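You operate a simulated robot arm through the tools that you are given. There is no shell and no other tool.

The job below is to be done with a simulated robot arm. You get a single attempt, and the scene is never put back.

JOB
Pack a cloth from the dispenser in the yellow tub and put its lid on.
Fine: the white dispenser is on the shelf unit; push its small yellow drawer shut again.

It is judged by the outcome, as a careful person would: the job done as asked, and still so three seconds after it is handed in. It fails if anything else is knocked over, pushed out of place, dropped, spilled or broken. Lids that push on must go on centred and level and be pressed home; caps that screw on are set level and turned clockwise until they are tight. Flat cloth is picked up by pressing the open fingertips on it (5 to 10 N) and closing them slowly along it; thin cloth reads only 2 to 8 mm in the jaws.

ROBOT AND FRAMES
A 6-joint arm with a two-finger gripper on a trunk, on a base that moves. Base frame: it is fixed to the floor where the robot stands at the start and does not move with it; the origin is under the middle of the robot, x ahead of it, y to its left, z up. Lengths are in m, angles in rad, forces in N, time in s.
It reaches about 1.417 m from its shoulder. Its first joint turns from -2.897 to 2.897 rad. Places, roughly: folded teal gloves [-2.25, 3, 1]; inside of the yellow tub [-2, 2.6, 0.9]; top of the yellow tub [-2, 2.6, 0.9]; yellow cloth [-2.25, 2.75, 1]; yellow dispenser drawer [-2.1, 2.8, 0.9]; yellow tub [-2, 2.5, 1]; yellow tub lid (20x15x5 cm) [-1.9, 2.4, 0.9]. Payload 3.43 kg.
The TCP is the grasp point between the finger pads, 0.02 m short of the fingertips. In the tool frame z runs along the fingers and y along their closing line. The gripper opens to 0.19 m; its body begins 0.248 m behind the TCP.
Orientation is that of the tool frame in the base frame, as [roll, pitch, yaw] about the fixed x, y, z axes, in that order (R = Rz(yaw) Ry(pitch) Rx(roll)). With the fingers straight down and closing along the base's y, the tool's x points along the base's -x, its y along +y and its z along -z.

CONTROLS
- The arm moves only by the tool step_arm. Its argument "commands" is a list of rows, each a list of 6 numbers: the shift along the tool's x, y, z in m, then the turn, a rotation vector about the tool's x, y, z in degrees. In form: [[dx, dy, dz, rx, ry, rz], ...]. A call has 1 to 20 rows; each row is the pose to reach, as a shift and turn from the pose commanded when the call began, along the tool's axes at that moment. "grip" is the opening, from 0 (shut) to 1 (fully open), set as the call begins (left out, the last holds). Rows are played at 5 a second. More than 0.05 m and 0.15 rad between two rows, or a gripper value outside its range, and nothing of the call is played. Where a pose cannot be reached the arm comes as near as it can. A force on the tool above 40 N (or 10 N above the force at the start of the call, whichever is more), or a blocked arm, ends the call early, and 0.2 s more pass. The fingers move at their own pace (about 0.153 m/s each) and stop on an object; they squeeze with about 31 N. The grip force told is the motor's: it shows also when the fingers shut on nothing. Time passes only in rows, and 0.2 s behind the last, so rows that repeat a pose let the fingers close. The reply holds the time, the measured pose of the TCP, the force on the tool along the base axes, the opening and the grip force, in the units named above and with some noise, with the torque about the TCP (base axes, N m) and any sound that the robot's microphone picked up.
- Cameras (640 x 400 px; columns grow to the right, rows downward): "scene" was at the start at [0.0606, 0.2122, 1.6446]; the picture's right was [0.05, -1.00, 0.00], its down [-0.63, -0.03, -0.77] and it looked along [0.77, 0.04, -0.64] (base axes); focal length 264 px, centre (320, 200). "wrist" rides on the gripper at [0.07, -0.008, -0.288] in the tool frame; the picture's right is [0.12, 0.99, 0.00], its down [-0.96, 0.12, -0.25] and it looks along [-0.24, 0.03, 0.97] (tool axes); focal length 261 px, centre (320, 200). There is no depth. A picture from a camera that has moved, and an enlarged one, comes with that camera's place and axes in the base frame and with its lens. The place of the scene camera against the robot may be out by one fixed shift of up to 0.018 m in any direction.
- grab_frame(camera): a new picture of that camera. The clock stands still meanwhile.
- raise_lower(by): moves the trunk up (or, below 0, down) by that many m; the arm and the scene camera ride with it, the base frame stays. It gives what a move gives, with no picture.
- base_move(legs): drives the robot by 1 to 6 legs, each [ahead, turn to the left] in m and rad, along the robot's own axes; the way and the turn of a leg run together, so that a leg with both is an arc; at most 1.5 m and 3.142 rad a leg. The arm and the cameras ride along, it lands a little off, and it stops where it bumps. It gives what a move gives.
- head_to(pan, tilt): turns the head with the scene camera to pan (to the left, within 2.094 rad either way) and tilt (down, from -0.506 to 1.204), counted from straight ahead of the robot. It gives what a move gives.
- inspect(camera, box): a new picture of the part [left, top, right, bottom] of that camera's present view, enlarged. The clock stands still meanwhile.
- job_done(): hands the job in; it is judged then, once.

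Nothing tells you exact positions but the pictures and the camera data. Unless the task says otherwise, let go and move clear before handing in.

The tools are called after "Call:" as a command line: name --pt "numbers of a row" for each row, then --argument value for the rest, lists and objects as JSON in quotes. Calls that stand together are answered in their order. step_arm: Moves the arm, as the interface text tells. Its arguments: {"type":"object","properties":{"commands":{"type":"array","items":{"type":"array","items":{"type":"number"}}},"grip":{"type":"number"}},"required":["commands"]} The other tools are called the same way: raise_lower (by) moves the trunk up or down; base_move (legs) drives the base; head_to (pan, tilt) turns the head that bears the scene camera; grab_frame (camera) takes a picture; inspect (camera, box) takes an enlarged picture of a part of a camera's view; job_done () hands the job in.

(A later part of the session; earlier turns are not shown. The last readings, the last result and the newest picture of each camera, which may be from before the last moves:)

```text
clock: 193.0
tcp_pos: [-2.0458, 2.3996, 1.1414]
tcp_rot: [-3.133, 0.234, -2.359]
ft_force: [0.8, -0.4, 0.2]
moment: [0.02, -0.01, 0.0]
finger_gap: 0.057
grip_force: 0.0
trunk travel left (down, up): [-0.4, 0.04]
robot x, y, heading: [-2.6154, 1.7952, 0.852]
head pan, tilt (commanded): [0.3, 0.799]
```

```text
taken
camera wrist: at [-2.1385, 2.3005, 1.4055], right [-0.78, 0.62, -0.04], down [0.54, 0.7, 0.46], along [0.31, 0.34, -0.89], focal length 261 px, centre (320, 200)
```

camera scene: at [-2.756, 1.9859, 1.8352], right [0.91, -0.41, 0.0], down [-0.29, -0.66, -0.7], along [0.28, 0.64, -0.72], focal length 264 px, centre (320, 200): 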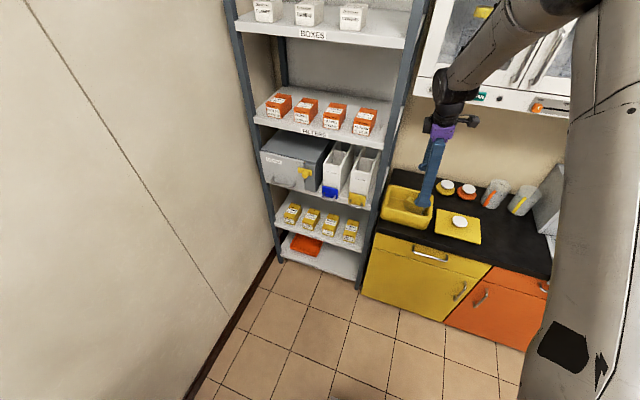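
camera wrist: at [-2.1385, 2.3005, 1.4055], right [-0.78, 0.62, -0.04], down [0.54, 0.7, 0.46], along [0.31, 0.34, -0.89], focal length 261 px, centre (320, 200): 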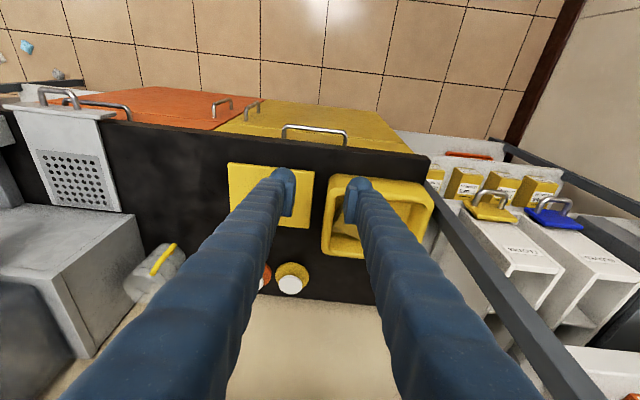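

The tool is squared up again. From the first images, the lid's knob top is at about (s 3.035, n 0.403, z 0.888), a 6 cm disc centred on the lid. I'll move to a pre-grasp just above it.

Call:
step_arm --pt "-0.0146 -0.0181 0.0343 -0.1 0 0" --pt "-0.0292 -0.0361 0.0686 -0.2 0 0" --pt "-0.0439 -0.0542 0.103 -0.3 0 0" --pt "-0.0585 -0.0723 0.1373 -0.4 0 0" --pt "-0.0731 -0.0903 0.1716 -0.5 0 0" --pt "-0.0877 -0.1084 0.2059 -0.5 0 0" --pt "-0.0877 -0.1084 0.2059 -0.5 0 0" --grip 0.55

Call:
grab_frame --camera "wrist"

Call:
inspect --camera "wrist" --box '[220, 130, 420, 280]'

```text
clock: 194.6
tcp_pos: [-1.8743, 2.4165, 0.9634]
tcp_rot: [-3.141, 0.235, -2.358]
ft_force: [0.4, 0.4, 0.3]
moment: [0.06, 0.05, -0.03]
finger_gap: 0.1045
grip_force: 0.1
trunk travel left (down, up): [-0.4, 0.04]
robot x, y, heading: [-2.6138, 1.7922, 0.85]
head pan, tilt (commanded): [0.3, 0.799]
```

```text
taken
camera wrist: at [-1.9657, 2.3144, 1.2268], right [-0.78, 0.62, -0.03], down [0.54, 0.7, 0.47], along [0.31, 0.35, -0.88], focal length 261 px, centre (320, 200)
```

wrist: 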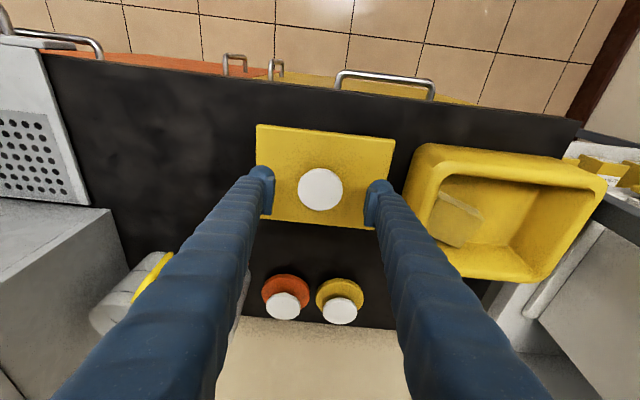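

```text
2.67 times, centred on (320, 205) of wrist
camera zoom: at [-1.9657, 2.3144, 1.2268], right [-0.78, 0.62, -0.03], down [0.54, 0.7, 0.47], along [0.31, 0.35, -0.88], focal length 695 px, centre (320, 187)
```

zoom: 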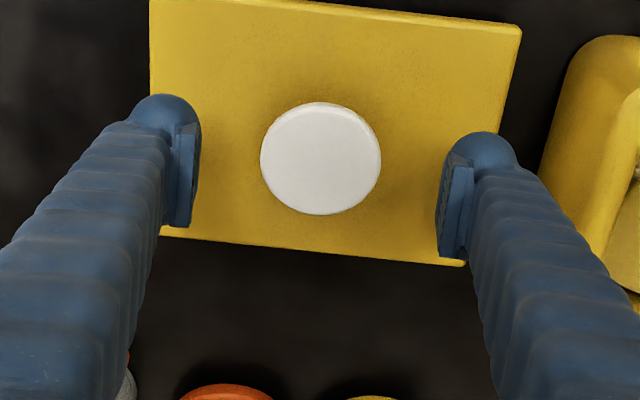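

Very good view: the knob is centred between the fingers, and the tub is visible too. I'll measure the tub from this same camera position, to get an accurate relative offset.

Call:
inspect --camera "wrist" --box '[395, 130, 625, 290]'

```text
2.50 times, centred on (510, 210) of wrist
camera zoom: at [-1.9657, 2.3144, 1.2268], right [-0.78, 0.62, -0.03], down [0.54, 0.7, 0.47], along [0.31, 0.35, -0.88], focal length 652 px, centre (-155, 175)
```

zoom: 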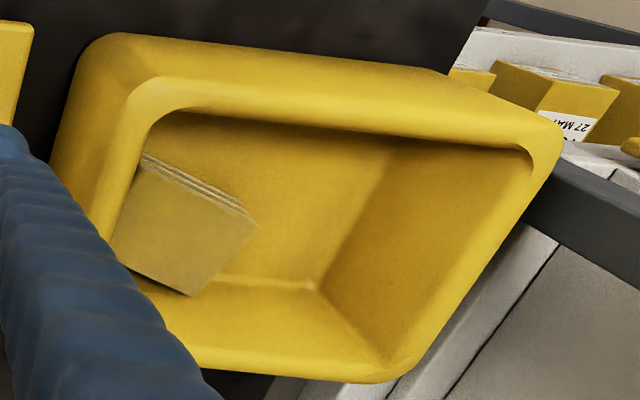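

I'll get a matching straight-on view of the tub: raise 5 cm, open the fingers wide and shift over it.

Call:
step_arm --pt "0 0 -0.03 0 0 0" --pt "0 0.02 -0.06 0 0 0" --pt "0 0.06 -0.07 0 0 0" --pt "0 0.1 -0.07 0 0 0" --pt "0 0.14 -0.07 0 0 0" --pt "0 0.18 -0.07 0 0 0" --pt "0 0.22 -0.07 0 0 0" --pt "0 0.242 -0.07 0 0 0" --pt "0 0.242 -0.07 0 0 0" --grip 1.0

Call:
grab_frame --camera "wrist"

Call:
inspect --camera "wrist" --box '[240, 120, 420, 260]'

```text
clock: 196.6
tcp_pos: [-2.0559, 2.577, 1.0299]
tcp_rot: [-3.141, 0.234, -2.361]
ft_force: [-0.3, 0.4, 0.2]
moment: [-0.01, 0.0, -0.01]
finger_gap: 0.19
grip_force: 0.1
trunk travel left (down, up): [-0.4, 0.04]
robot x, y, heading: [-2.6142, 1.7943, 0.854]
head pan, tilt (commanded): [0.3, 0.799]
```

```text
taken
camera wrist: at [-2.1472, 2.4754, 1.2932], right [-0.78, 0.62, -0.03], down [0.54, 0.7, 0.46], along [0.31, 0.35, -0.89], focal length 261 px, centre (320, 200)
```

wrist: 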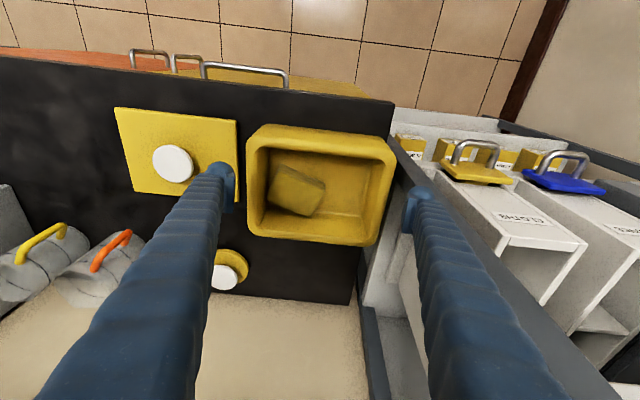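

```text
2.86 times, centred on (330, 190) of wrist
camera zoom: at [-2.1472, 2.4754, 1.2932], right [-0.78, 0.62, -0.03], down [0.54, 0.7, 0.46], along [0.31, 0.35, -0.89], focal length 745 px, centre (291, 229)
```

zoom: 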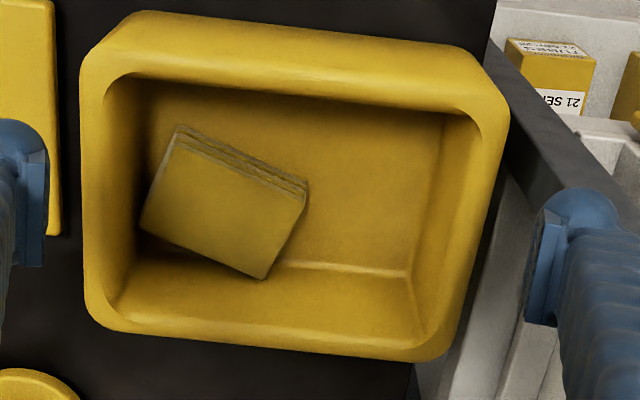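

The cloth lies flat and well inside the tub. The lid is about 19.4×15.4 cm and the opening about 18.7×14.1 cm, so it needs careful centring (tub centre s≈3.273, n≈0.412). Next I return to the knob.

Call:
step_arm --pt "0 -0.045 0 0 0 0" --pt "0 -0.09 0 0 0 0" --pt "0 -0.135 0 0 0 0" --pt "0 -0.18 0 0 0 0" --pt "0 -0.215 0.01 0 0 0" --pt "-0.001 -0.239 0.035 0 0 0" --pt "-0.0032 -0.239 0.0742 0 0 0" --pt "-0.0032 -0.239 0.0742 0 0 0" --grip 0.55

Call:
inspect --camera "wrist" --box '[240, 130, 400, 260]'

```text
clock: 198.4
tcp_pos: [-1.8744, 2.4206, 0.9592]
tcp_rot: [3.141, 0.236, -2.358]
ft_force: [0.4, -0.5, 0.4]
moment: [0.01, -0.02, 0.03]
finger_gap: 0.1043
grip_force: 0.0
trunk travel left (down, up): [-0.4, 0.04]
robot x, y, heading: [-2.6126, 1.7921, 0.852]
head pan, tilt (commanded): [0.3, 0.799]
```

```text
3.08 times, centred on (320, 195) of wrist
camera zoom: at [-1.9654, 2.3187, 1.2223], right [-0.78, 0.62, -0.03], down [0.54, 0.7, 0.47], along [0.31, 0.35, -0.88], focal length 802 px, centre (320, 215)
```

zoom: 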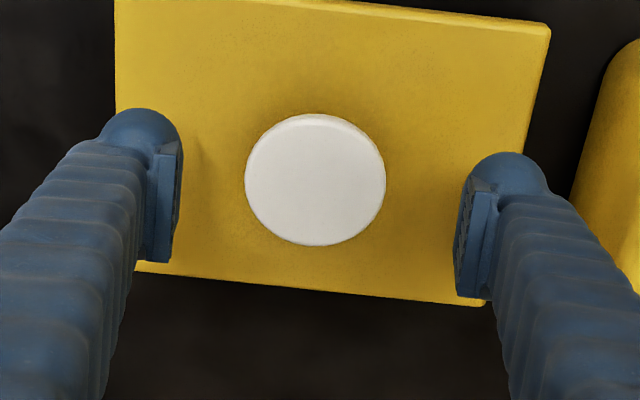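

The knob is centred between the fingers. I'll go down onto it.

Call:
step_arm --pt "0 -0.001 0.025 0 0 0" --pt "0 -0.001 0.05 0 0 0" --pt "0 -0.001 0.07 0 0 0" --pt "0 -0.001 0.083 0 0 0" --pt "0 -0.001 0.083 0 0 0"

Call:
inspect --camera "wrist" --box '[240, 130, 400, 260]'

Call:
inspect --camera "scene" --box '[400, 170, 520, 260]'

```text
clock: 199.4
tcp_pos: [-1.8548, 2.4379, 0.8908]
tcp_rot: [-3.141, 0.243, -2.359]
ft_force: [-1.4, -3.6, 21.6]
moment: [-0.02, 0.54, 0.13]
finger_gap: 0.1048
grip_force: 0.1
trunk travel left (down, up): [-0.4, 0.04]
robot x, y, heading: [-2.6145, 1.794, 0.85]
head pan, tilt (commanded): [0.3, 0.799]
stopped in row 4: the force on the tool passed its limit at 48 N (the readings are from after the stop); the commanded pose is now the measured one
```

```text
3.08 times, centred on (320, 195) of wrist
camera zoom: at [-1.9474, 2.3338, 1.1529], right [-0.78, 0.62, -0.03], down [0.54, 0.7, 0.47], along [0.31, 0.35, -0.88], focal length 802 px, centre (320, 215)
```

zoom: 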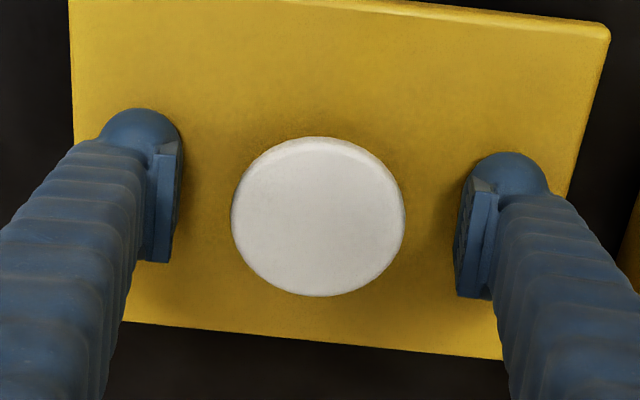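

```text
4.44 times, centred on (460, 215) of scene
camera zoom: at [-2.7569, 1.9848, 1.8357], right [0.91, -0.41, 0.0], down [-0.29, -0.66, -0.7], along [0.28, 0.64, -0.72], focal length 1175 px, centre (-302, 133)
```

zoom: 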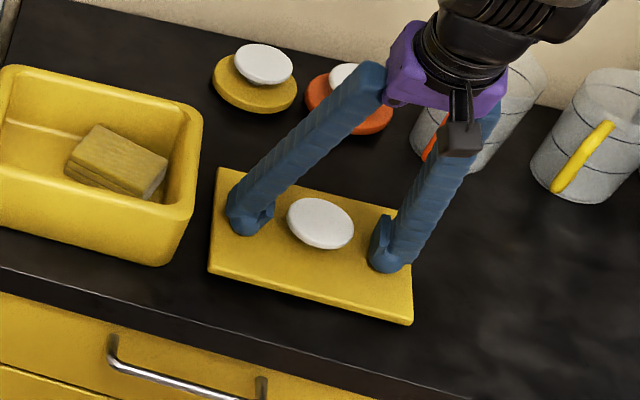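

The fingertips touched the lid plate (top at z≈0.868) and nudged the lid about a centimetre back, which is harmless. The plate is now known precisely. I'll raise 5 mm off the plate and close on the knob disc.

Call:
step_arm --pt "-0.0006 0 -0.0025 0 0 0" --pt "-0.0012 0 -0.005 0 0 0" --pt "-0.0012 0 -0.005 0 0 0"

Call:
step_arm --pt "0 0 0 0 0 0" --pt "0 0 0 0 0 0" --pt "0 0 0 0 0 0" --pt "0 0 0 0 0 0" --grip 0.2

Call:
inspect --camera "wrist" --box '[240, 130, 400, 260]'

Call:
inspect --camera "scene" --box '[400, 170, 520, 260]'

```text
clock: 200.2
tcp_pos: [-1.8578, 2.4363, 0.8906]
tcp_rot: [3.141, 0.237, -2.358]
ft_force: [-0.3, -0.3, 0.9]
moment: [-0.02, 0.03, 0.04]
finger_gap: 0.1045
grip_force: 0.6
trunk travel left (down, up): [-0.4, 0.04]
robot x, y, heading: [-2.6113, 1.7981, 0.855]
head pan, tilt (commanded): [0.3, 0.799]
```

```text
clock: 201.2
tcp_pos: [-1.8589, 2.4363, 0.8925]
tcp_rot: [-3.142, 0.241, -2.358]
ft_force: [0.0, -0.4, 9.7]
moment: [0.0, 0.04, -0.01]
finger_gap: 0.0612
grip_force: 30.8
trunk travel left (down, up): [-0.4, 0.04]
robot x, y, heading: [-2.6112, 1.7946, 0.85]
head pan, tilt (commanded): [0.3, 0.799]
```

```text
3.08 times, centred on (320, 195) of wrist
camera zoom: at [-1.9495, 2.3329, 1.1559], right [-0.78, 0.62, -0.03], down [0.54, 0.7, 0.47], along [0.31, 0.35, -0.88], focal length 802 px, centre (320, 215)
```

zoom: 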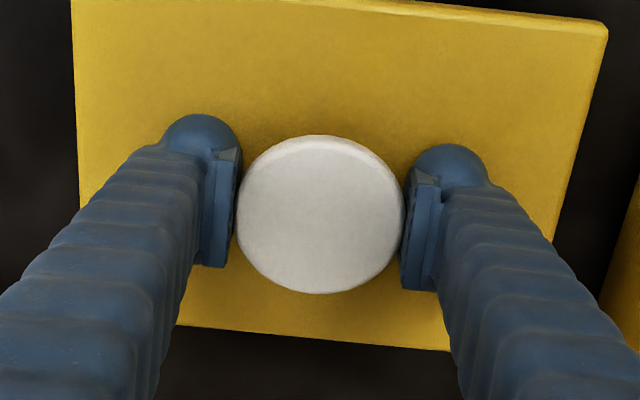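

```text
4.44 times, centred on (460, 215) of scene
camera zoom: at [-2.7573, 1.9846, 1.8354], right [0.91, -0.41, 0.0], down [-0.29, -0.66, -0.7], along [0.28, 0.64, -0.72], focal length 1175 px, centre (-302, 133)
```

zoom: 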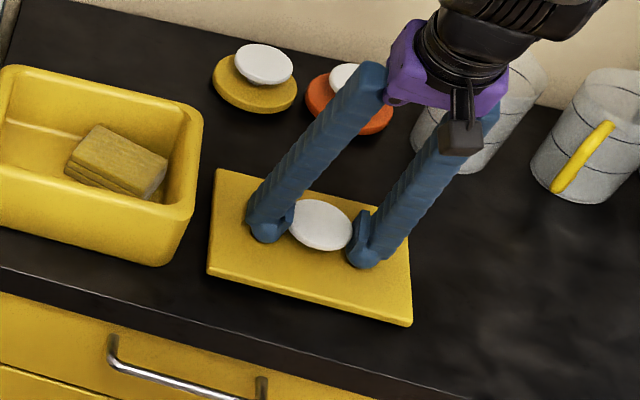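

The knob is gripped (6.1 cm). I'll lift slowly and check that the lid hangs level.

Call:
step_arm --pt "-0.0019 0 -0.0078 0 0 0" --pt "-0.0048 0 -0.0194 0 0 0" --pt "-0.0096 0 -0.0388 0 0 0" --pt "-0.0168 0 -0.0679 0 0 0" --pt "-0.024 0 -0.097 0 0 0" --pt "-0.024 0 -0.097 0 0 0"

Call:
grab_frame --camera "wrist"

Call:
inspect --camera "scene" --box '[370, 140, 530, 260]'

```text
clock: 202.6
tcp_pos: [-1.857, 2.4375, 0.9892]
tcp_rot: [3.141, 0.24, -2.359]
ft_force: [-0.5, 0.8, -0.9]
moment: [-0.02, 0.02, -0.01]
finger_gap: 0.0612
grip_force: 31.0
trunk travel left (down, up): [-0.4, 0.04]
robot x, y, heading: [-2.6153, 1.7921, 0.853]
head pan, tilt (commanded): [0.3, 0.799]
```

```text
taken
camera wrist: at [-1.9487, 2.3349, 1.2529], right [-0.78, 0.62, -0.03], down [0.54, 0.7, 0.47], along [0.31, 0.35, -0.88], focal length 261 px, centre (320, 200)
```

wrist: 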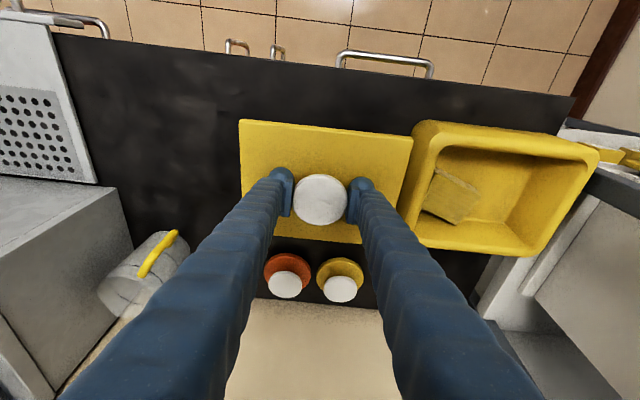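

```text
3.33 times, centred on (450, 200) of scene
camera zoom: at [-2.7557, 1.9861, 1.8352], right [0.91, -0.41, 0.0], down [-0.29, -0.66, -0.7], along [0.28, 0.64, -0.72], focal length 881 px, centre (-113, 200)
```

zoom: 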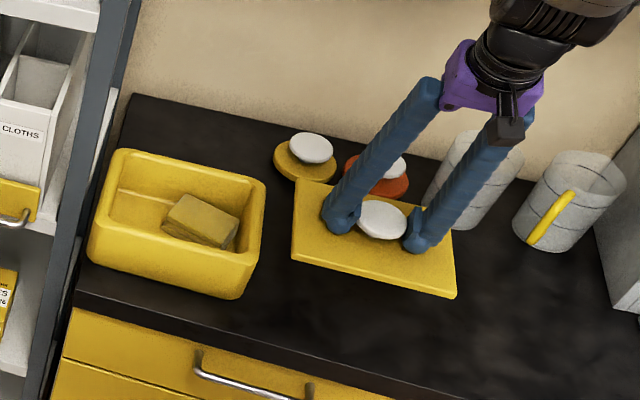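

Call:
inspect --camera "wrist" --box '[230, 105, 420, 250]'

```text
2.76 times, centred on (325, 178) of wrist
camera zoom: at [-1.9487, 2.3349, 1.2529], right [-0.78, 0.62, -0.03], down [0.54, 0.7, 0.47], along [0.31, 0.35, -0.88], focal length 719 px, centre (306, 262)
```

zoom: 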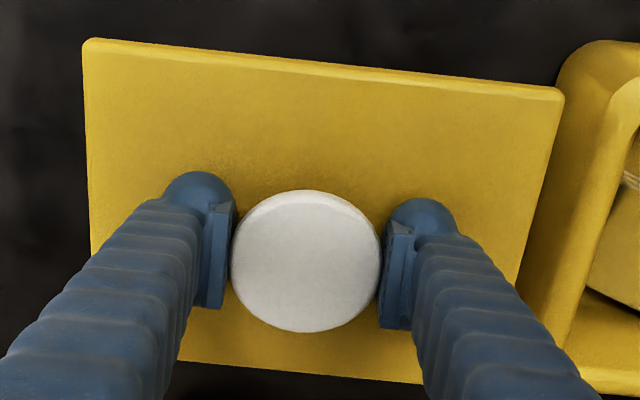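

The lid hangs level and its centre is at the tool centre within about 1 mm. I'll carry it over to the tub, 3 cm above the rim, with a slight yaw correction.

Call:
step_arm --pt "-0.0025 0 -0.0097 0 0 0" --pt "-0.0035 0.04 -0.0094 0.03 0 0.1" --pt "-0.0045 0.08 -0.0092 0.06 0 0.25" --pt "-0.0055 0.12 -0.009 0.1 0 0.4" --pt "-0.0065 0.16 -0.0088 0.14 0 0.55" --pt "-0.0074 0.2 -0.0085 0.17 0 0.68" --pt "-0.0074 0.2374 -0.0085 0.17 0 0.68" --pt "-0.0074 0.2374 -0.0085 0.17 0 0.68"

Call:
grab_frame --camera "wrist"

Call:
inspect --camera "wrist" --box '[220, 100, 420, 260]'

Call:
inspect --camera "scene" --box '[350, 150, 490, 250]'

```text
clock: 204.4
tcp_pos: [-2.0205, 2.6102, 1.0017]
tcp_rot: [3.14, 0.238, -2.373]
ft_force: [-0.8, -0.1, -1.5]
moment: [0.01, 0.02, 0.01]
finger_gap: 0.0613
grip_force: 30.7
trunk travel left (down, up): [-0.4, 0.04]
robot x, y, heading: [-2.6098, 1.7971, 0.847]
head pan, tilt (commanded): [0.3, 0.799]
```

```text
taken
camera wrist: at [-2.1141, 2.508, 1.2647], right [-0.77, 0.63, -0.03], down [0.55, 0.69, 0.47], along [0.32, 0.35, -0.88], focal length 261 px, centre (320, 200)
```

wrist: 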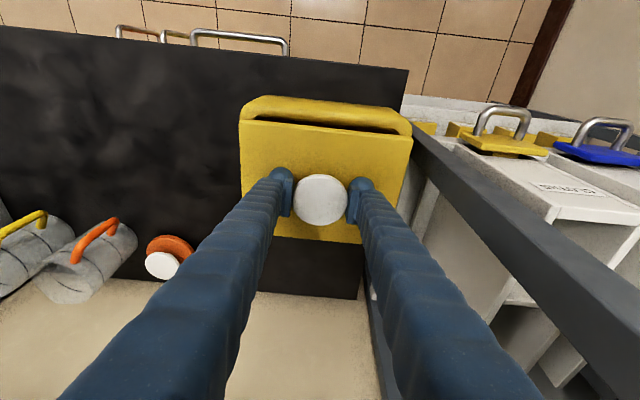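

```text
2.50 times, centred on (320, 180) of wrist
camera zoom: at [-2.1141, 2.508, 1.2647], right [-0.77, 0.63, -0.03], down [0.55, 0.69, 0.47], along [0.32, 0.35, -0.88], focal length 652 px, centre (320, 250)
```

zoom: 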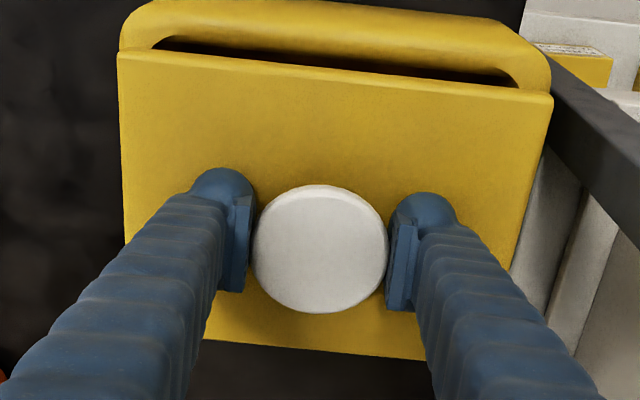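

```text
4.00 times, centred on (420, 200) of scene
camera zoom: at [-2.7564, 1.9858, 1.8353], right [0.91, -0.41, 0.0], down [-0.29, -0.66, -0.7], along [0.28, 0.64, -0.72], focal length 1057 px, centre (-80, 200)
```

zoom: 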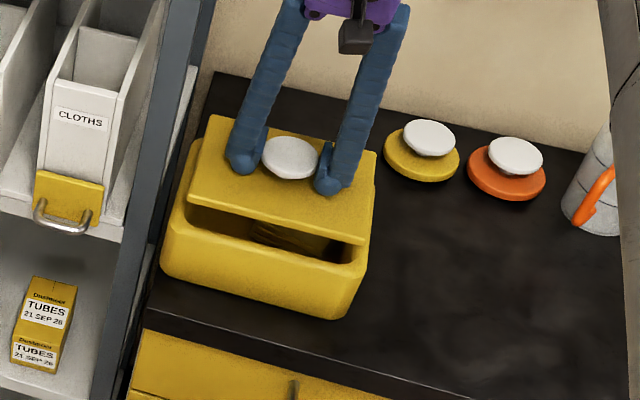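

The lid is over the tub: its centre is at (3.2735, 0.4144) versus the tub at (3.273, 0.4165). I'll shift 2 mm back and lower it close to the rim.

Call:
step_arm --pt "-0.0019 0 0.0005 0 0 0" --pt "0.0005 0 0.0102 0 0 0" --pt "0.0028 0 0.02 0 0 0" --pt "0.004 0 0.0248 0 0 0" --pt "0.004 0 0.0248 0 0 0"

Call:
inspect --camera "wrist" --box '[220, 100, 420, 260]'

Call:
inspect --camera "scene" --box '[370, 160, 470, 230]'

```text
clock: 205.6
tcp_pos: [-2.019, 2.6102, 0.9769]
tcp_rot: [3.141, 0.24, -2.371]
ft_force: [-0.1, 0.6, -1.5]
moment: [0.0, -0.02, -0.01]
finger_gap: 0.0612
grip_force: 31.1
trunk travel left (down, up): [-0.4, 0.04]
robot x, y, heading: [-2.6196, 1.7951, 0.852]
head pan, tilt (commanded): [0.3, 0.799]
```

```text
2.50 times, centred on (320, 180) of wrist
camera zoom: at [-2.1126, 2.5079, 1.239], right [-0.77, 0.63, -0.03], down [0.55, 0.69, 0.47], along [0.32, 0.35, -0.88], focal length 652 px, centre (320, 250)
```

zoom: 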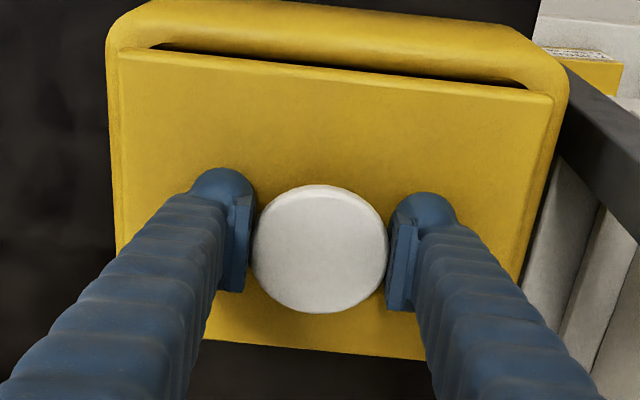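

```text
5.71 times, centred on (420, 195) of scene
camera zoom: at [-2.7563, 1.9855, 1.8353], right [0.91, -0.41, 0.0], down [-0.29, -0.66, -0.7], along [0.28, 0.64, -0.72], focal length 1510 px, centre (-251, 229)
```

zoom: 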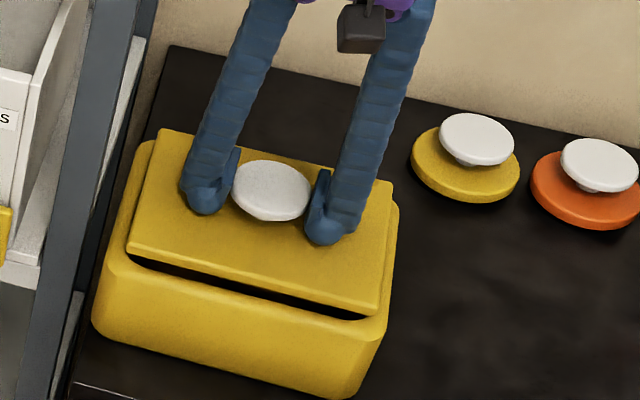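

The lid is centred within about 1–2 mm over the rim and level. I'll lower in small steps to contact.

Call:
step_arm --pt "0.0007 0 0.0029 0 0 0" --pt "0.0014 0 0.0058 0 0 0" --pt "0.0014 0 0.0058 0 0 0"

Call:
step_arm --pt "0.0005 0 0.0019 0 0 0" --pt "0.0005 0 0.0019 0 0 0"

Call:
step_arm --pt "0.0005 0 0.0019 0 0 0" --pt "0.0005 0 0.0019 0 0 0"

```text
clock: 206.4
tcp_pos: [-2.019, 2.6107, 0.9712]
tcp_rot: [-3.141, 0.237, -2.37]
ft_force: [0.2, 1.0, -1.6]
moment: [-0.01, 0.0, 0.0]
finger_gap: 0.0614
grip_force: 30.9
trunk travel left (down, up): [-0.4, 0.04]
robot x, y, heading: [-2.6141, 1.794, 0.854]
head pan, tilt (commanded): [0.3, 0.799]
```

```text
clock: 207.0
tcp_pos: [-2.0188, 2.6106, 0.9686]
tcp_rot: [-3.141, 0.243, -2.37]
ft_force: [-0.8, 0.8, 5.0]
moment: [-0.06, 0.08, 0.02]
finger_gap: 0.0614
grip_force: 31.1
trunk travel left (down, up): [-0.4, 0.04]
robot x, y, heading: [-2.6159, 1.7931, 0.849]
head pan, tilt (commanded): [0.3, 0.799]
```

```text
clock: 207.6
tcp_pos: [-2.0181, 2.6103, 0.9694]
tcp_rot: [3.142, 0.243, -2.37]
ft_force: [-0.6, 0.3, 18.0]
moment: [-0.17, 0.13, 0.0]
finger_gap: 0.0615
grip_force: 31.4
trunk travel left (down, up): [-0.4, 0.04]
robot x, y, heading: [-2.6138, 1.7928, 0.852]
head pan, tilt (commanded): [0.3, 0.799]
```

Contact with the rim at z≈0.969 (18 N). I'll check from both cameras how it sits before pressing.

Call:
inspect --camera "wrist" --box '[220, 100, 420, 260]'

Call:
inspect --camera "scene" --box '[370, 160, 470, 230]'

```text
2.50 times, centred on (320, 180) of wrist
camera zoom: at [-2.1125, 2.5078, 1.2316], right [-0.77, 0.63, -0.03], down [0.55, 0.69, 0.47], along [0.32, 0.35, -0.88], focal length 652 px, centre (320, 250)
```

zoom: 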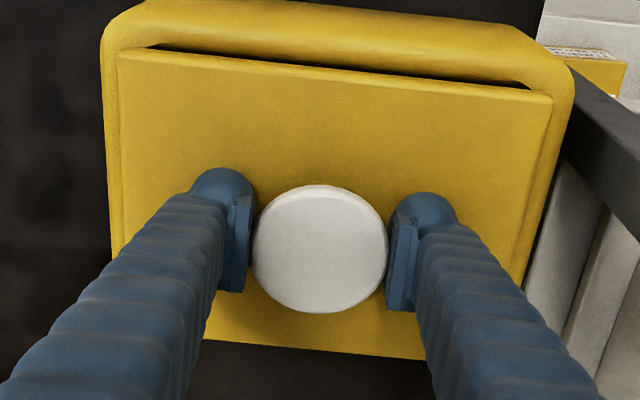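

```text
5.71 times, centred on (420, 195) of scene
camera zoom: at [-2.7579, 1.9838, 1.8355], right [0.91, -0.41, 0.0], down [-0.29, -0.65, -0.7], along [0.28, 0.64, -0.72], focal length 1510 px, centre (-251, 229)
```

zoom: 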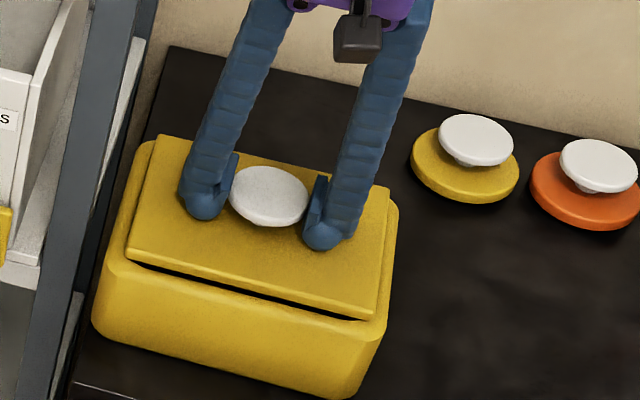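

The lid rests on the rim but sits slightly toward the back: a slit shows along the front edge. While touching lightly, I'll slide it forward a millimetre at a time and watch for it to seat.

Call:
step_arm --pt "0.0008 0 -0.0005 0 0 0" --pt "0.0008 0 -0.0005 0 0 0"

Call:
step_arm --pt "0.001 0 -0.0002 0 0 0" --pt "0.001 0 -0.0002 0 0 0"

Call:
step_arm --pt "0.001 0 -0.0002 0 0 0" --pt "0.001 0 -0.0002 0 0 0"

Call:
inspect --camera "wrist" --box '[220, 100, 420, 260]'

```text
clock: 208.2
tcp_pos: [-2.0188, 2.6087, 0.9689]
tcp_rot: [-3.141, 0.243, -2.37]
ft_force: [1.6, 7.0, 19.3]
moment: [0.33, -0.2, 0.06]
finger_gap: 0.0614
grip_force: 31.2
trunk travel left (down, up): [-0.4, 0.04]
robot x, y, heading: [-2.6136, 1.7943, 0.85]
head pan, tilt (commanded): [0.3, 0.799]
```

```text
clock: 208.8
tcp_pos: [-2.0201, 2.6085, 0.9685]
tcp_rot: [3.14, 0.243, -2.372]
ft_force: [5.0, 6.0, 19.9]
moment: [0.13, -0.11, -0.02]
finger_gap: 0.0613
grip_force: 30.9
trunk travel left (down, up): [-0.4, 0.04]
robot x, y, heading: [-2.6161, 1.7954, 0.853]
head pan, tilt (commanded): [0.3, 0.799]
```

```text
clock: 209.4
tcp_pos: [-2.0201, 2.6081, 0.9696]
tcp_rot: [-3.141, 0.241, -2.371]
ft_force: [5.9, 4.6, 22.0]
moment: [0.02, -0.04, -0.04]
finger_gap: 0.0614
grip_force: 31.2
trunk travel left (down, up): [-0.4, 0.04]
robot x, y, heading: [-2.6142, 1.7926, 0.852]
head pan, tilt (commanded): [0.3, 0.799]
```

```text
2.50 times, centred on (320, 180) of wrist
camera zoom: at [-2.1138, 2.5057, 1.2316], right [-0.77, 0.63, -0.03], down [0.55, 0.69, 0.47], along [0.32, 0.35, -0.88], focal length 652 px, centre (320, 250)
```

zoom: 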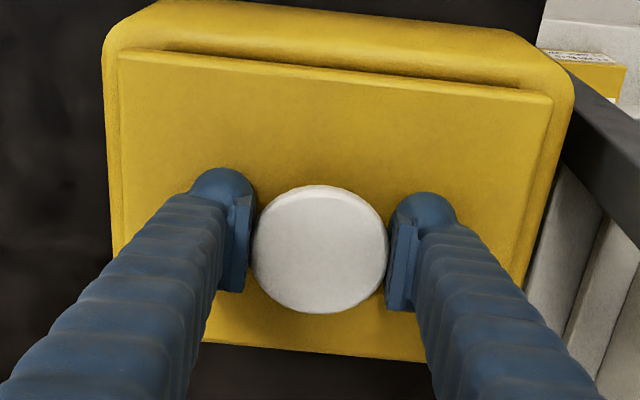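

The slit has closed and the lid now overlaps the rim evenly. I'll check the scene view.

Call:
inspect --camera "scene" --box '[370, 160, 470, 230]'

Call:
inspect --camera "wrist" --box '[240, 90, 410, 170]'

```text
5.71 times, centred on (420, 195) of scene
camera zoom: at [-2.7574, 1.9839, 1.8355], right [0.91, -0.41, 0.0], down [-0.29, -0.65, -0.7], along [0.28, 0.64, -0.72], focal length 1510 px, centre (-251, 229)
```

zoom: 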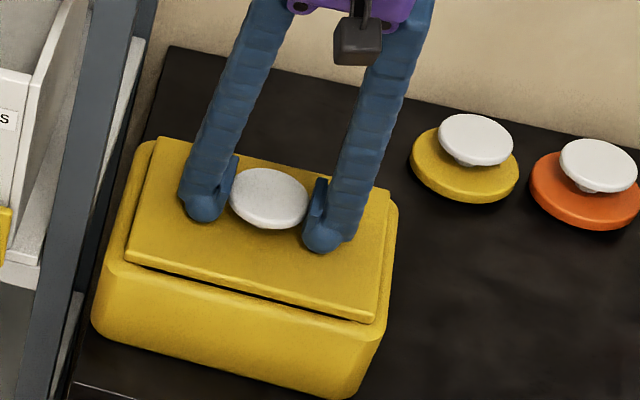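

```text
3.76 times, centred on (325, 130) of wrist
camera zoom: at [-2.1138, 2.5057, 1.2316], right [-0.77, 0.63, -0.03], down [0.55, 0.69, 0.47], along [0.32, 0.35, -0.88], focal length 981 px, centre (301, 464)
```

zoom: 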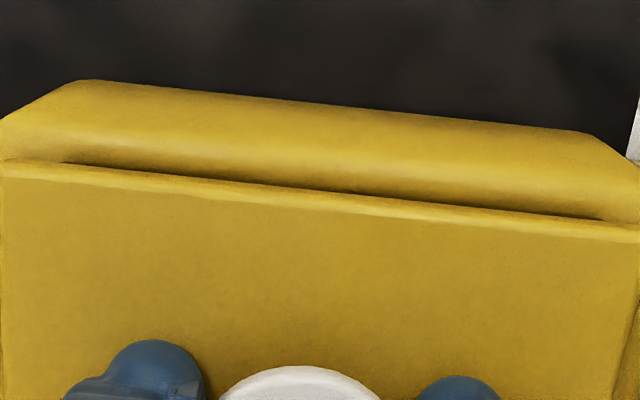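

It still seems to sit on top of the rim's rounded edge rather than pressed home. I'll ease the pressure to about 10 N and search in small steps sideways for where it drops in.

Call:
step_arm --pt "-0.0004 0 -0.0015 0 0 0" --pt "-0.0004 0.001 -0.0015 0 0 0" --pt "-0.0004 0.001 -0.0015 0 0 0"

Call:
step_arm --pt "0 0.001 0 0 0 0" --pt "0 0.001 0 0 0 0"

Call:
step_arm --pt "0 0.001 0 0 0 0" --pt "0 0.001 0 0 0 0"

```text
clock: 210.2
tcp_pos: [-2.0218, 2.6065, 0.9688]
tcp_rot: [-3.14, 0.237, -2.372]
ft_force: [3.7, -2.3, 11.6]
moment: [0.14, 0.04, -0.11]
finger_gap: 0.0612
grip_force: 31.1
trunk travel left (down, up): [-0.4, 0.04]
robot x, y, heading: [-2.6095, 1.7956, 0.849]
head pan, tilt (commanded): [0.3, 0.799]
```

```text
clock: 210.8
tcp_pos: [-2.0235, 2.6087, 0.9695]
tcp_rot: [-3.14, 0.239, -2.37]
ft_force: [-0.1, -4.4, 9.1]
moment: [-0.34, 0.29, 0.11]
finger_gap: 0.0614
grip_force: 30.9
trunk travel left (down, up): [-0.4, 0.04]
robot x, y, heading: [-2.6145, 1.7968, 0.849]
head pan, tilt (commanded): [0.3, 0.799]
```

```text
clock: 211.4
tcp_pos: [-2.0226, 2.6086, 0.9688]
tcp_rot: [-3.141, 0.239, -2.369]
ft_force: [-0.3, -1.5, 2.3]
moment: [-0.06, 0.16, 0.06]
finger_gap: 0.0614
grip_force: 30.6
trunk travel left (down, up): [-0.4, 0.04]
robot x, y, heading: [-2.6142, 1.7955, 0.857]
head pan, tilt (commanded): [0.3, 0.799]
```

The contact force is fading as I move that way, so the lid is starting to settle. I'll press down a little here.

Call:
step_arm --pt "0.0005 0 0.0019 0 0 0" --pt "0.0005 0 0.0019 0 0 0"

Call:
inspect --camera "wrist" --box '[220, 100, 420, 260]'

Call:
inspect --camera "scene" --box '[370, 160, 470, 230]'

```text
clock: 212.0
tcp_pos: [-2.0217, 2.6108, 0.9687]
tcp_rot: [-3.141, 0.242, -2.371]
ft_force: [-0.6, -2.9, 14.0]
moment: [-0.49, 0.41, -0.01]
finger_gap: 0.0614
grip_force: 30.6
trunk travel left (down, up): [-0.4, 0.04]
robot x, y, heading: [-2.6155, 1.7968, 0.851]
head pan, tilt (commanded): [0.3, 0.799]
```

```text
2.50 times, centred on (320, 180) of wrist
camera zoom: at [-2.1165, 2.5078, 1.2315], right [-0.77, 0.63, -0.03], down [0.55, 0.69, 0.47], along [0.32, 0.35, -0.88], focal length 652 px, centre (320, 250)
```

zoom: 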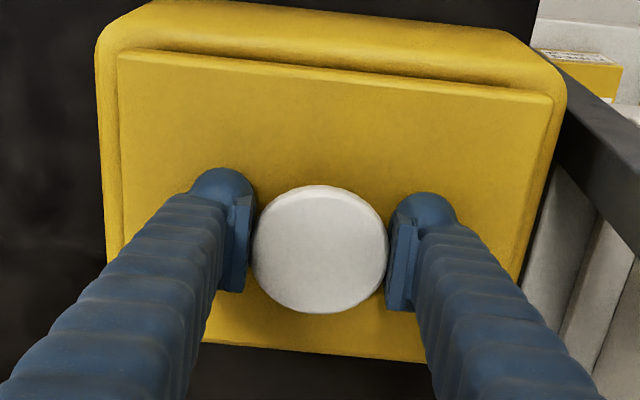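

```text
5.71 times, centred on (420, 195) of scene
camera zoom: at [-2.7576, 1.9838, 1.8355], right [0.91, -0.41, 0.0], down [-0.29, -0.65, -0.7], along [0.28, 0.64, -0.72], focal length 1510 px, centre (-251, 229)
```

zoom: 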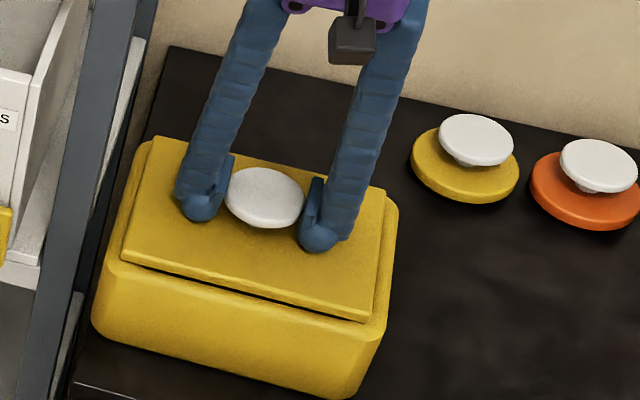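

The lid is now centred over the tub within about a millimetre, with even bands of rim on both sides. It likely needs a firm push to go home, so I'll press down progressively.

Call:
step_arm --pt "0.0002 0 0.001 0 0 0" --pt "0.0005 0 0.0019 0 0 0" --pt "0.0005 0 0.0019 0 0 0"

Call:
step_arm --pt "0.0002 0 0.001 0 0 0" --pt "0.0004 0 0.0015 0 0 0" --pt "0.0004 0 0.0015 0 0 0"

```text
clock: 212.8
tcp_pos: [-2.0242, 2.6097, 0.9684]
tcp_rot: [-3.14, 0.246, -2.373]
ft_force: [1.7, 0.8, 33.2]
moment: [-0.26, 0.17, -0.05]
finger_gap: 0.0613
grip_force: 31.0
trunk travel left (down, up): [-0.4, 0.04]
robot x, y, heading: [-2.6122, 1.7956, 0.852]
head pan, tilt (commanded): [0.3, 0.799]
```

```text
clock: 213.3
tcp_pos: [-2.0214, 2.6125, 0.9685]
tcp_rot: [3.14, 0.247, -2.373]
ft_force: [0.9, 0.6, 13.8]
moment: [-1.15, 0.29, -0.24]
finger_gap: 0.0614
grip_force: 31.3
trunk travel left (down, up): [-0.4, 0.04]
robot x, y, heading: [-2.6131, 1.7956, 0.852]
head pan, tilt (commanded): [0.3, 0.799]
stopped in row 2: the force on the tool passed its limit at 45 N (the readings are from after the stop); the commanded pose is now the measured one
```

No drop even at 45 N, so it's still catching on the rim edge. The force readings suggest the contact height falls as I approach the true centre, so I'll back off to a light touch and scan sideways in 1 mm steps.

Call:
step_arm --pt "-0.0002 0 -0.0008 0 0 0" --pt "-0.0002 0 -0.0008 0 0 0"

Call:
step_arm --pt "0 0.001 0 0 0 0" --pt "0 0.001 0 0 0 0"

Call:
step_arm --pt "0 0.001 0 0 0 0" --pt "0 0.001 0 0 0 0"

```text
clock: 213.9
tcp_pos: [-2.0208, 2.613, 0.969]
tcp_rot: [-3.14, 0.247, -2.372]
ft_force: [2.4, 5.0, 13.9]
moment: [0.31, -0.32, -0.02]
finger_gap: 0.0611
grip_force: 30.9
trunk travel left (down, up): [-0.4, 0.04]
robot x, y, heading: [-2.6109, 1.7925, 0.851]
head pan, tilt (commanded): [0.3, 0.799]
```

```text
clock: 214.5
tcp_pos: [-2.0229, 2.6119, 0.9681]
tcp_rot: [3.139, 0.245, -2.373]
ft_force: [6.5, 0.8, 17.6]
moment: [-0.03, -0.08, -0.03]
finger_gap: 0.0613
grip_force: 30.8
trunk travel left (down, up): [-0.4, 0.04]
robot x, y, heading: [-2.6178, 1.7956, 0.85]
head pan, tilt (commanded): [0.3, 0.799]
```

```text
clock: 215.1
tcp_pos: [-2.0245, 2.6113, 0.9697]
tcp_rot: [3.141, 0.245, -2.372]
ft_force: [7.7, -2.9, 18.7]
moment: [-0.16, 0.0, -0.03]
finger_gap: 0.0611
grip_force: 31.1
trunk travel left (down, up): [-0.4, 0.04]
robot x, y, heading: [-2.616, 1.7929, 0.85]
head pan, tilt (commanded): [0.3, 0.799]
```

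Call:
inspect --camera "wrist" --box '[220, 90, 420, 250]'

Call:
inspect --camera "scene" --box '[370, 160, 470, 230]'

```text
2.50 times, centred on (320, 170) of wrist
camera zoom: at [-2.117, 2.5094, 1.231], right [-0.77, 0.63, -0.03], down [0.55, 0.69, 0.47], along [0.32, 0.35, -0.88], focal length 652 px, centre (320, 275)
```

zoom: 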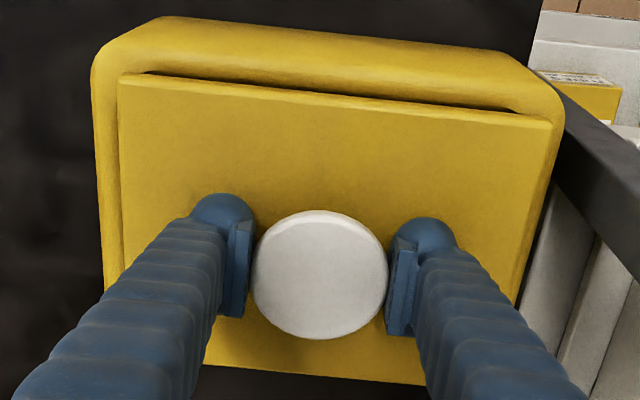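

```text
5.71 times, centred on (420, 195) of scene
camera zoom: at [-2.7571, 1.9835, 1.8356], right [0.91, -0.41, 0.0], down [-0.29, -0.65, -0.7], along [0.28, 0.64, -0.72], focal length 1510 px, centre (-251, 229)
```

zoom: 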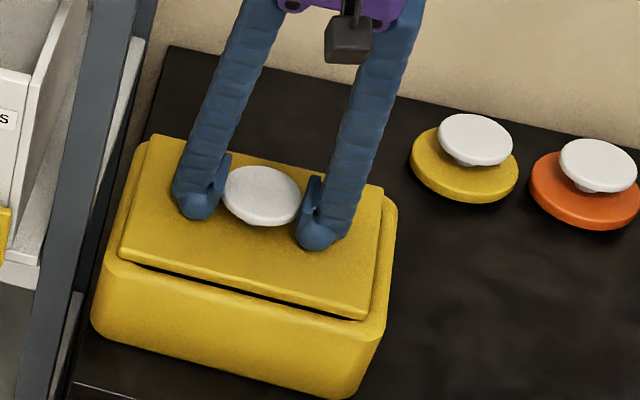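

Call:
inspect --camera "wrist" --box '[270, 100, 370, 150]'

Call:
inspect --camera "scene" --box '[385, 195, 440, 225]'

```text
6.40 times, centred on (320, 125) of wrist
camera zoom: at [-2.117, 2.5094, 1.231], right [-0.77, 0.63, -0.03], down [0.55, 0.69, 0.47], along [0.32, 0.35, -0.88], focal length 1668 px, centre (320, 680)
```

zoom: 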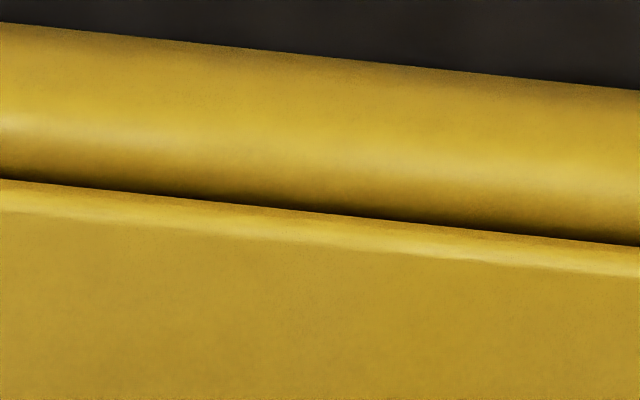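

```text
11.64 times, centred on (412, 210) of scene
camera zoom: at [-2.7571, 1.9835, 1.8356], right [0.91, -0.41, 0.0], down [-0.29, -0.65, -0.7], along [0.28, 0.64, -0.72], focal length 3076 px, centre (-756, 84)
```

zoom: 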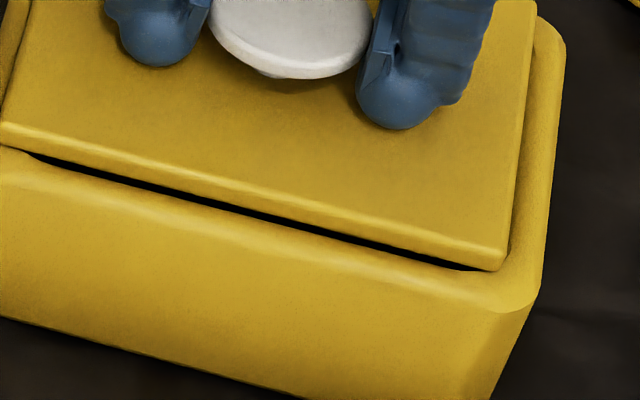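

The lid is a plain plate that has to sit exactly centred; right now it's about 3 mm too far back and 2–3 mm too far left. I'll lift it clear by a few millimetres, correct both, and set it down again.

Call:
step_arm --pt "-0.0015 0 -0.0058 0 0 0" --pt "0.0013 -0.0025 -0.0065 0 0 0" --pt "0.0013 -0.0025 -0.0065 0 0 0"

Call:
inspect --camera "wrist" --box '[220, 90, 420, 250]'

Call:
inspect --camera "scene" --box '[372, 165, 442, 225]'

```text
clock: 215.9
tcp_pos: [-2.0235, 2.6102, 0.9726]
tcp_rot: [3.141, 0.242, -2.371]
ft_force: [-1.4, -0.1, -1.8]
moment: [-0.03, -0.01, 0.01]
finger_gap: 0.0613
grip_force: 30.9
trunk travel left (down, up): [-0.4, 0.04]
robot x, y, heading: [-2.6155, 1.7947, 0.854]
head pan, tilt (commanded): [0.3, 0.799]
```

```text
2.50 times, centred on (320, 170) of wrist
camera zoom: at [-2.1174, 2.5079, 1.2352], right [-0.77, 0.63, -0.03], down [0.55, 0.69, 0.47], along [0.32, 0.35, -0.88], focal length 652 px, centre (320, 275)
```

zoom: 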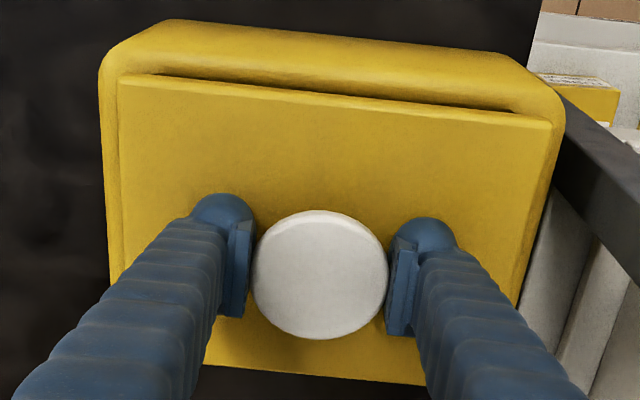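

```text
6.67 times, centred on (407, 195) of scene
camera zoom: at [-2.7561, 1.9858, 1.8353], right [0.91, -0.41, 0.0], down [-0.29, -0.66, -0.7], along [0.28, 0.64, -0.72], focal length 1762 px, centre (-260, 233)
```

zoom: 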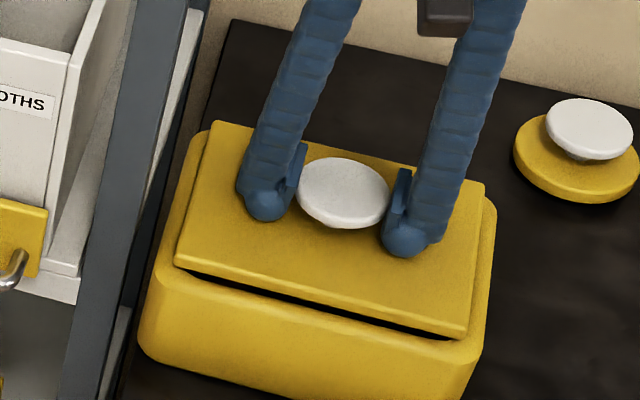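

Now lid and tub look centred in both directions to about a millimetre. I'll set it straight down and press.

Call:
step_arm --pt "0.0005 -0.0005 0.0019 0 0 0" --pt "0.001 -0.0005 0.0039 0 0 0" --pt "0.001 -0.0005 0.0039 0 0 0"

Call:
step_arm --pt "0.0004 0 0.0015 0 0 0" --pt "0.0004 0 0.0015 0 0 0"

Call:
step_arm --pt "0.0004 0 0.0015 0 0 0" --pt "0.0004 0 0.0015 0 0 0"

```text
clock: 216.7
tcp_pos: [-2.0221, 2.61, 0.9691]
tcp_rot: [3.14, 0.243, -2.371]
ft_force: [0.5, -1.1, 1.6]
moment: [-0.05, 0.25, 0.04]
finger_gap: 0.0611
grip_force: 30.9
trunk travel left (down, up): [-0.4, 0.04]
robot x, y, heading: [-2.6109, 1.7963, 0.854]
head pan, tilt (commanded): [0.3, 0.799]
```

```text
clock: 217.3
tcp_pos: [-2.0231, 2.6103, 0.9687]
tcp_rot: [3.141, 0.246, -2.372]
ft_force: [-1.6, 1.0, 9.4]
moment: [-0.54, 0.52, -0.04]
finger_gap: 0.0612
grip_force: 31.1
trunk travel left (down, up): [-0.4, 0.04]
robot x, y, heading: [-2.6129, 1.7932, 0.849]
head pan, tilt (commanded): [0.3, 0.799]
```

```text
clock: 217.9
tcp_pos: [-2.0229, 2.6099, 0.9685]
tcp_rot: [3.139, 0.246, -2.369]
ft_force: [-0.5, 2.0, 23.8]
moment: [-0.37, 0.21, -0.03]
finger_gap: 0.0612
grip_force: 30.6
trunk travel left (down, up): [-0.4, 0.04]
robot x, y, heading: [-2.6156, 1.7937, 0.85]
head pan, tilt (commanded): [0.3, 0.799]
```

The lid is down and parallel to the tub, with the plate meeting the rim at the corners. I'll release the knob, back off and look at how it sits without the fingers in the way.

Call:
step_arm --pt "-0.0005 0 -0.002 0 0 0" --pt "-0.0005 0 -0.002 0 0 0"

Call:
step_arm --pt "0 0 0 0 0 0" --pt "0 0 0 0 0 0" --pt "0 0 0 0 0 0" --grip 0.55

Call:
step_arm --pt "0 0 -0.02 0 0 0" --pt "0 0 -0.05 0 0 0" --pt "0 0 -0.08 0 0 0" --pt "0 0 -0.08 0 0 0"

Call:
inspect --camera "wrist" --box '[220, 100, 420, 260]'

Call:
inspect --camera "scene" --box '[372, 165, 442, 225]'

```text
clock: 218.5
tcp_pos: [-2.023, 2.609, 0.969]
tcp_rot: [-3.141, 0.245, -2.371]
ft_force: [2.4, 5.3, 14.6]
moment: [0.33, -0.33, 0.06]
finger_gap: 0.0615
grip_force: 31.0
trunk travel left (down, up): [-0.4, 0.04]
robot x, y, heading: [-2.6133, 1.7941, 0.851]
head pan, tilt (commanded): [0.3, 0.799]
```

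```text
clock: 219.3
tcp_pos: [-2.024, 2.609, 0.9671]
tcp_rot: [3.141, 0.244, -2.371]
ft_force: [0.4, -0.2, 1.1]
moment: [-0.02, 0.02, -0.02]
finger_gap: 0.1046
grip_force: 0.1
trunk travel left (down, up): [-0.4, 0.04]
robot x, y, heading: [-2.6158, 1.7903, 0.855]
head pan, tilt (commanded): [0.3, 0.799]
```

```text
clock: 220.3
tcp_pos: [-2.0357, 2.5968, 1.0444]
tcp_rot: [3.14, 0.243, -2.372]
ft_force: [-0.4, 0.7, -0.5]
moment: [-0.01, 0.0, 0.01]
finger_gap: 0.1045
grip_force: 0.1
trunk travel left (down, up): [-0.4, 0.04]
robot x, y, heading: [-2.6143, 1.7941, 0.855]
head pan, tilt (commanded): [0.3, 0.799]
```

```text
2.50 times, centred on (320, 180) of wrist
camera zoom: at [-2.1294, 2.4949, 1.3067], right [-0.77, 0.63, -0.03], down [0.55, 0.69, 0.47], along [0.32, 0.35, -0.88], focal length 652 px, centre (320, 250)
```

zoom: 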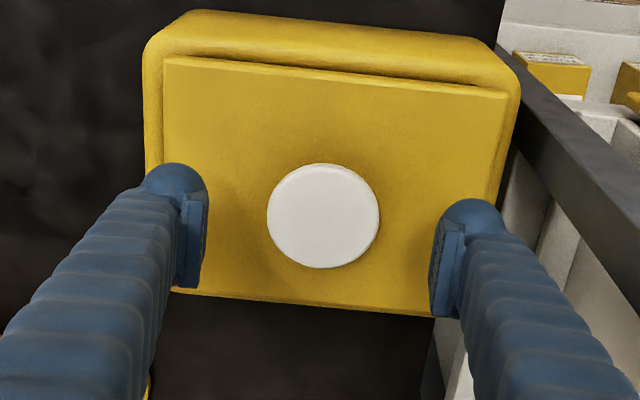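

```text
6.67 times, centred on (407, 195) of scene
camera zoom: at [-2.7556, 1.9864, 1.8352], right [0.91, -0.41, 0.0], down [-0.29, -0.66, -0.7], along [0.28, 0.64, -0.72], focal length 1762 px, centre (-260, 233)
```

zoom: 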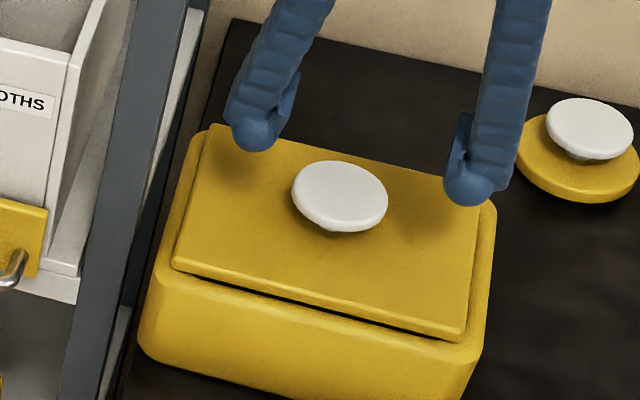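

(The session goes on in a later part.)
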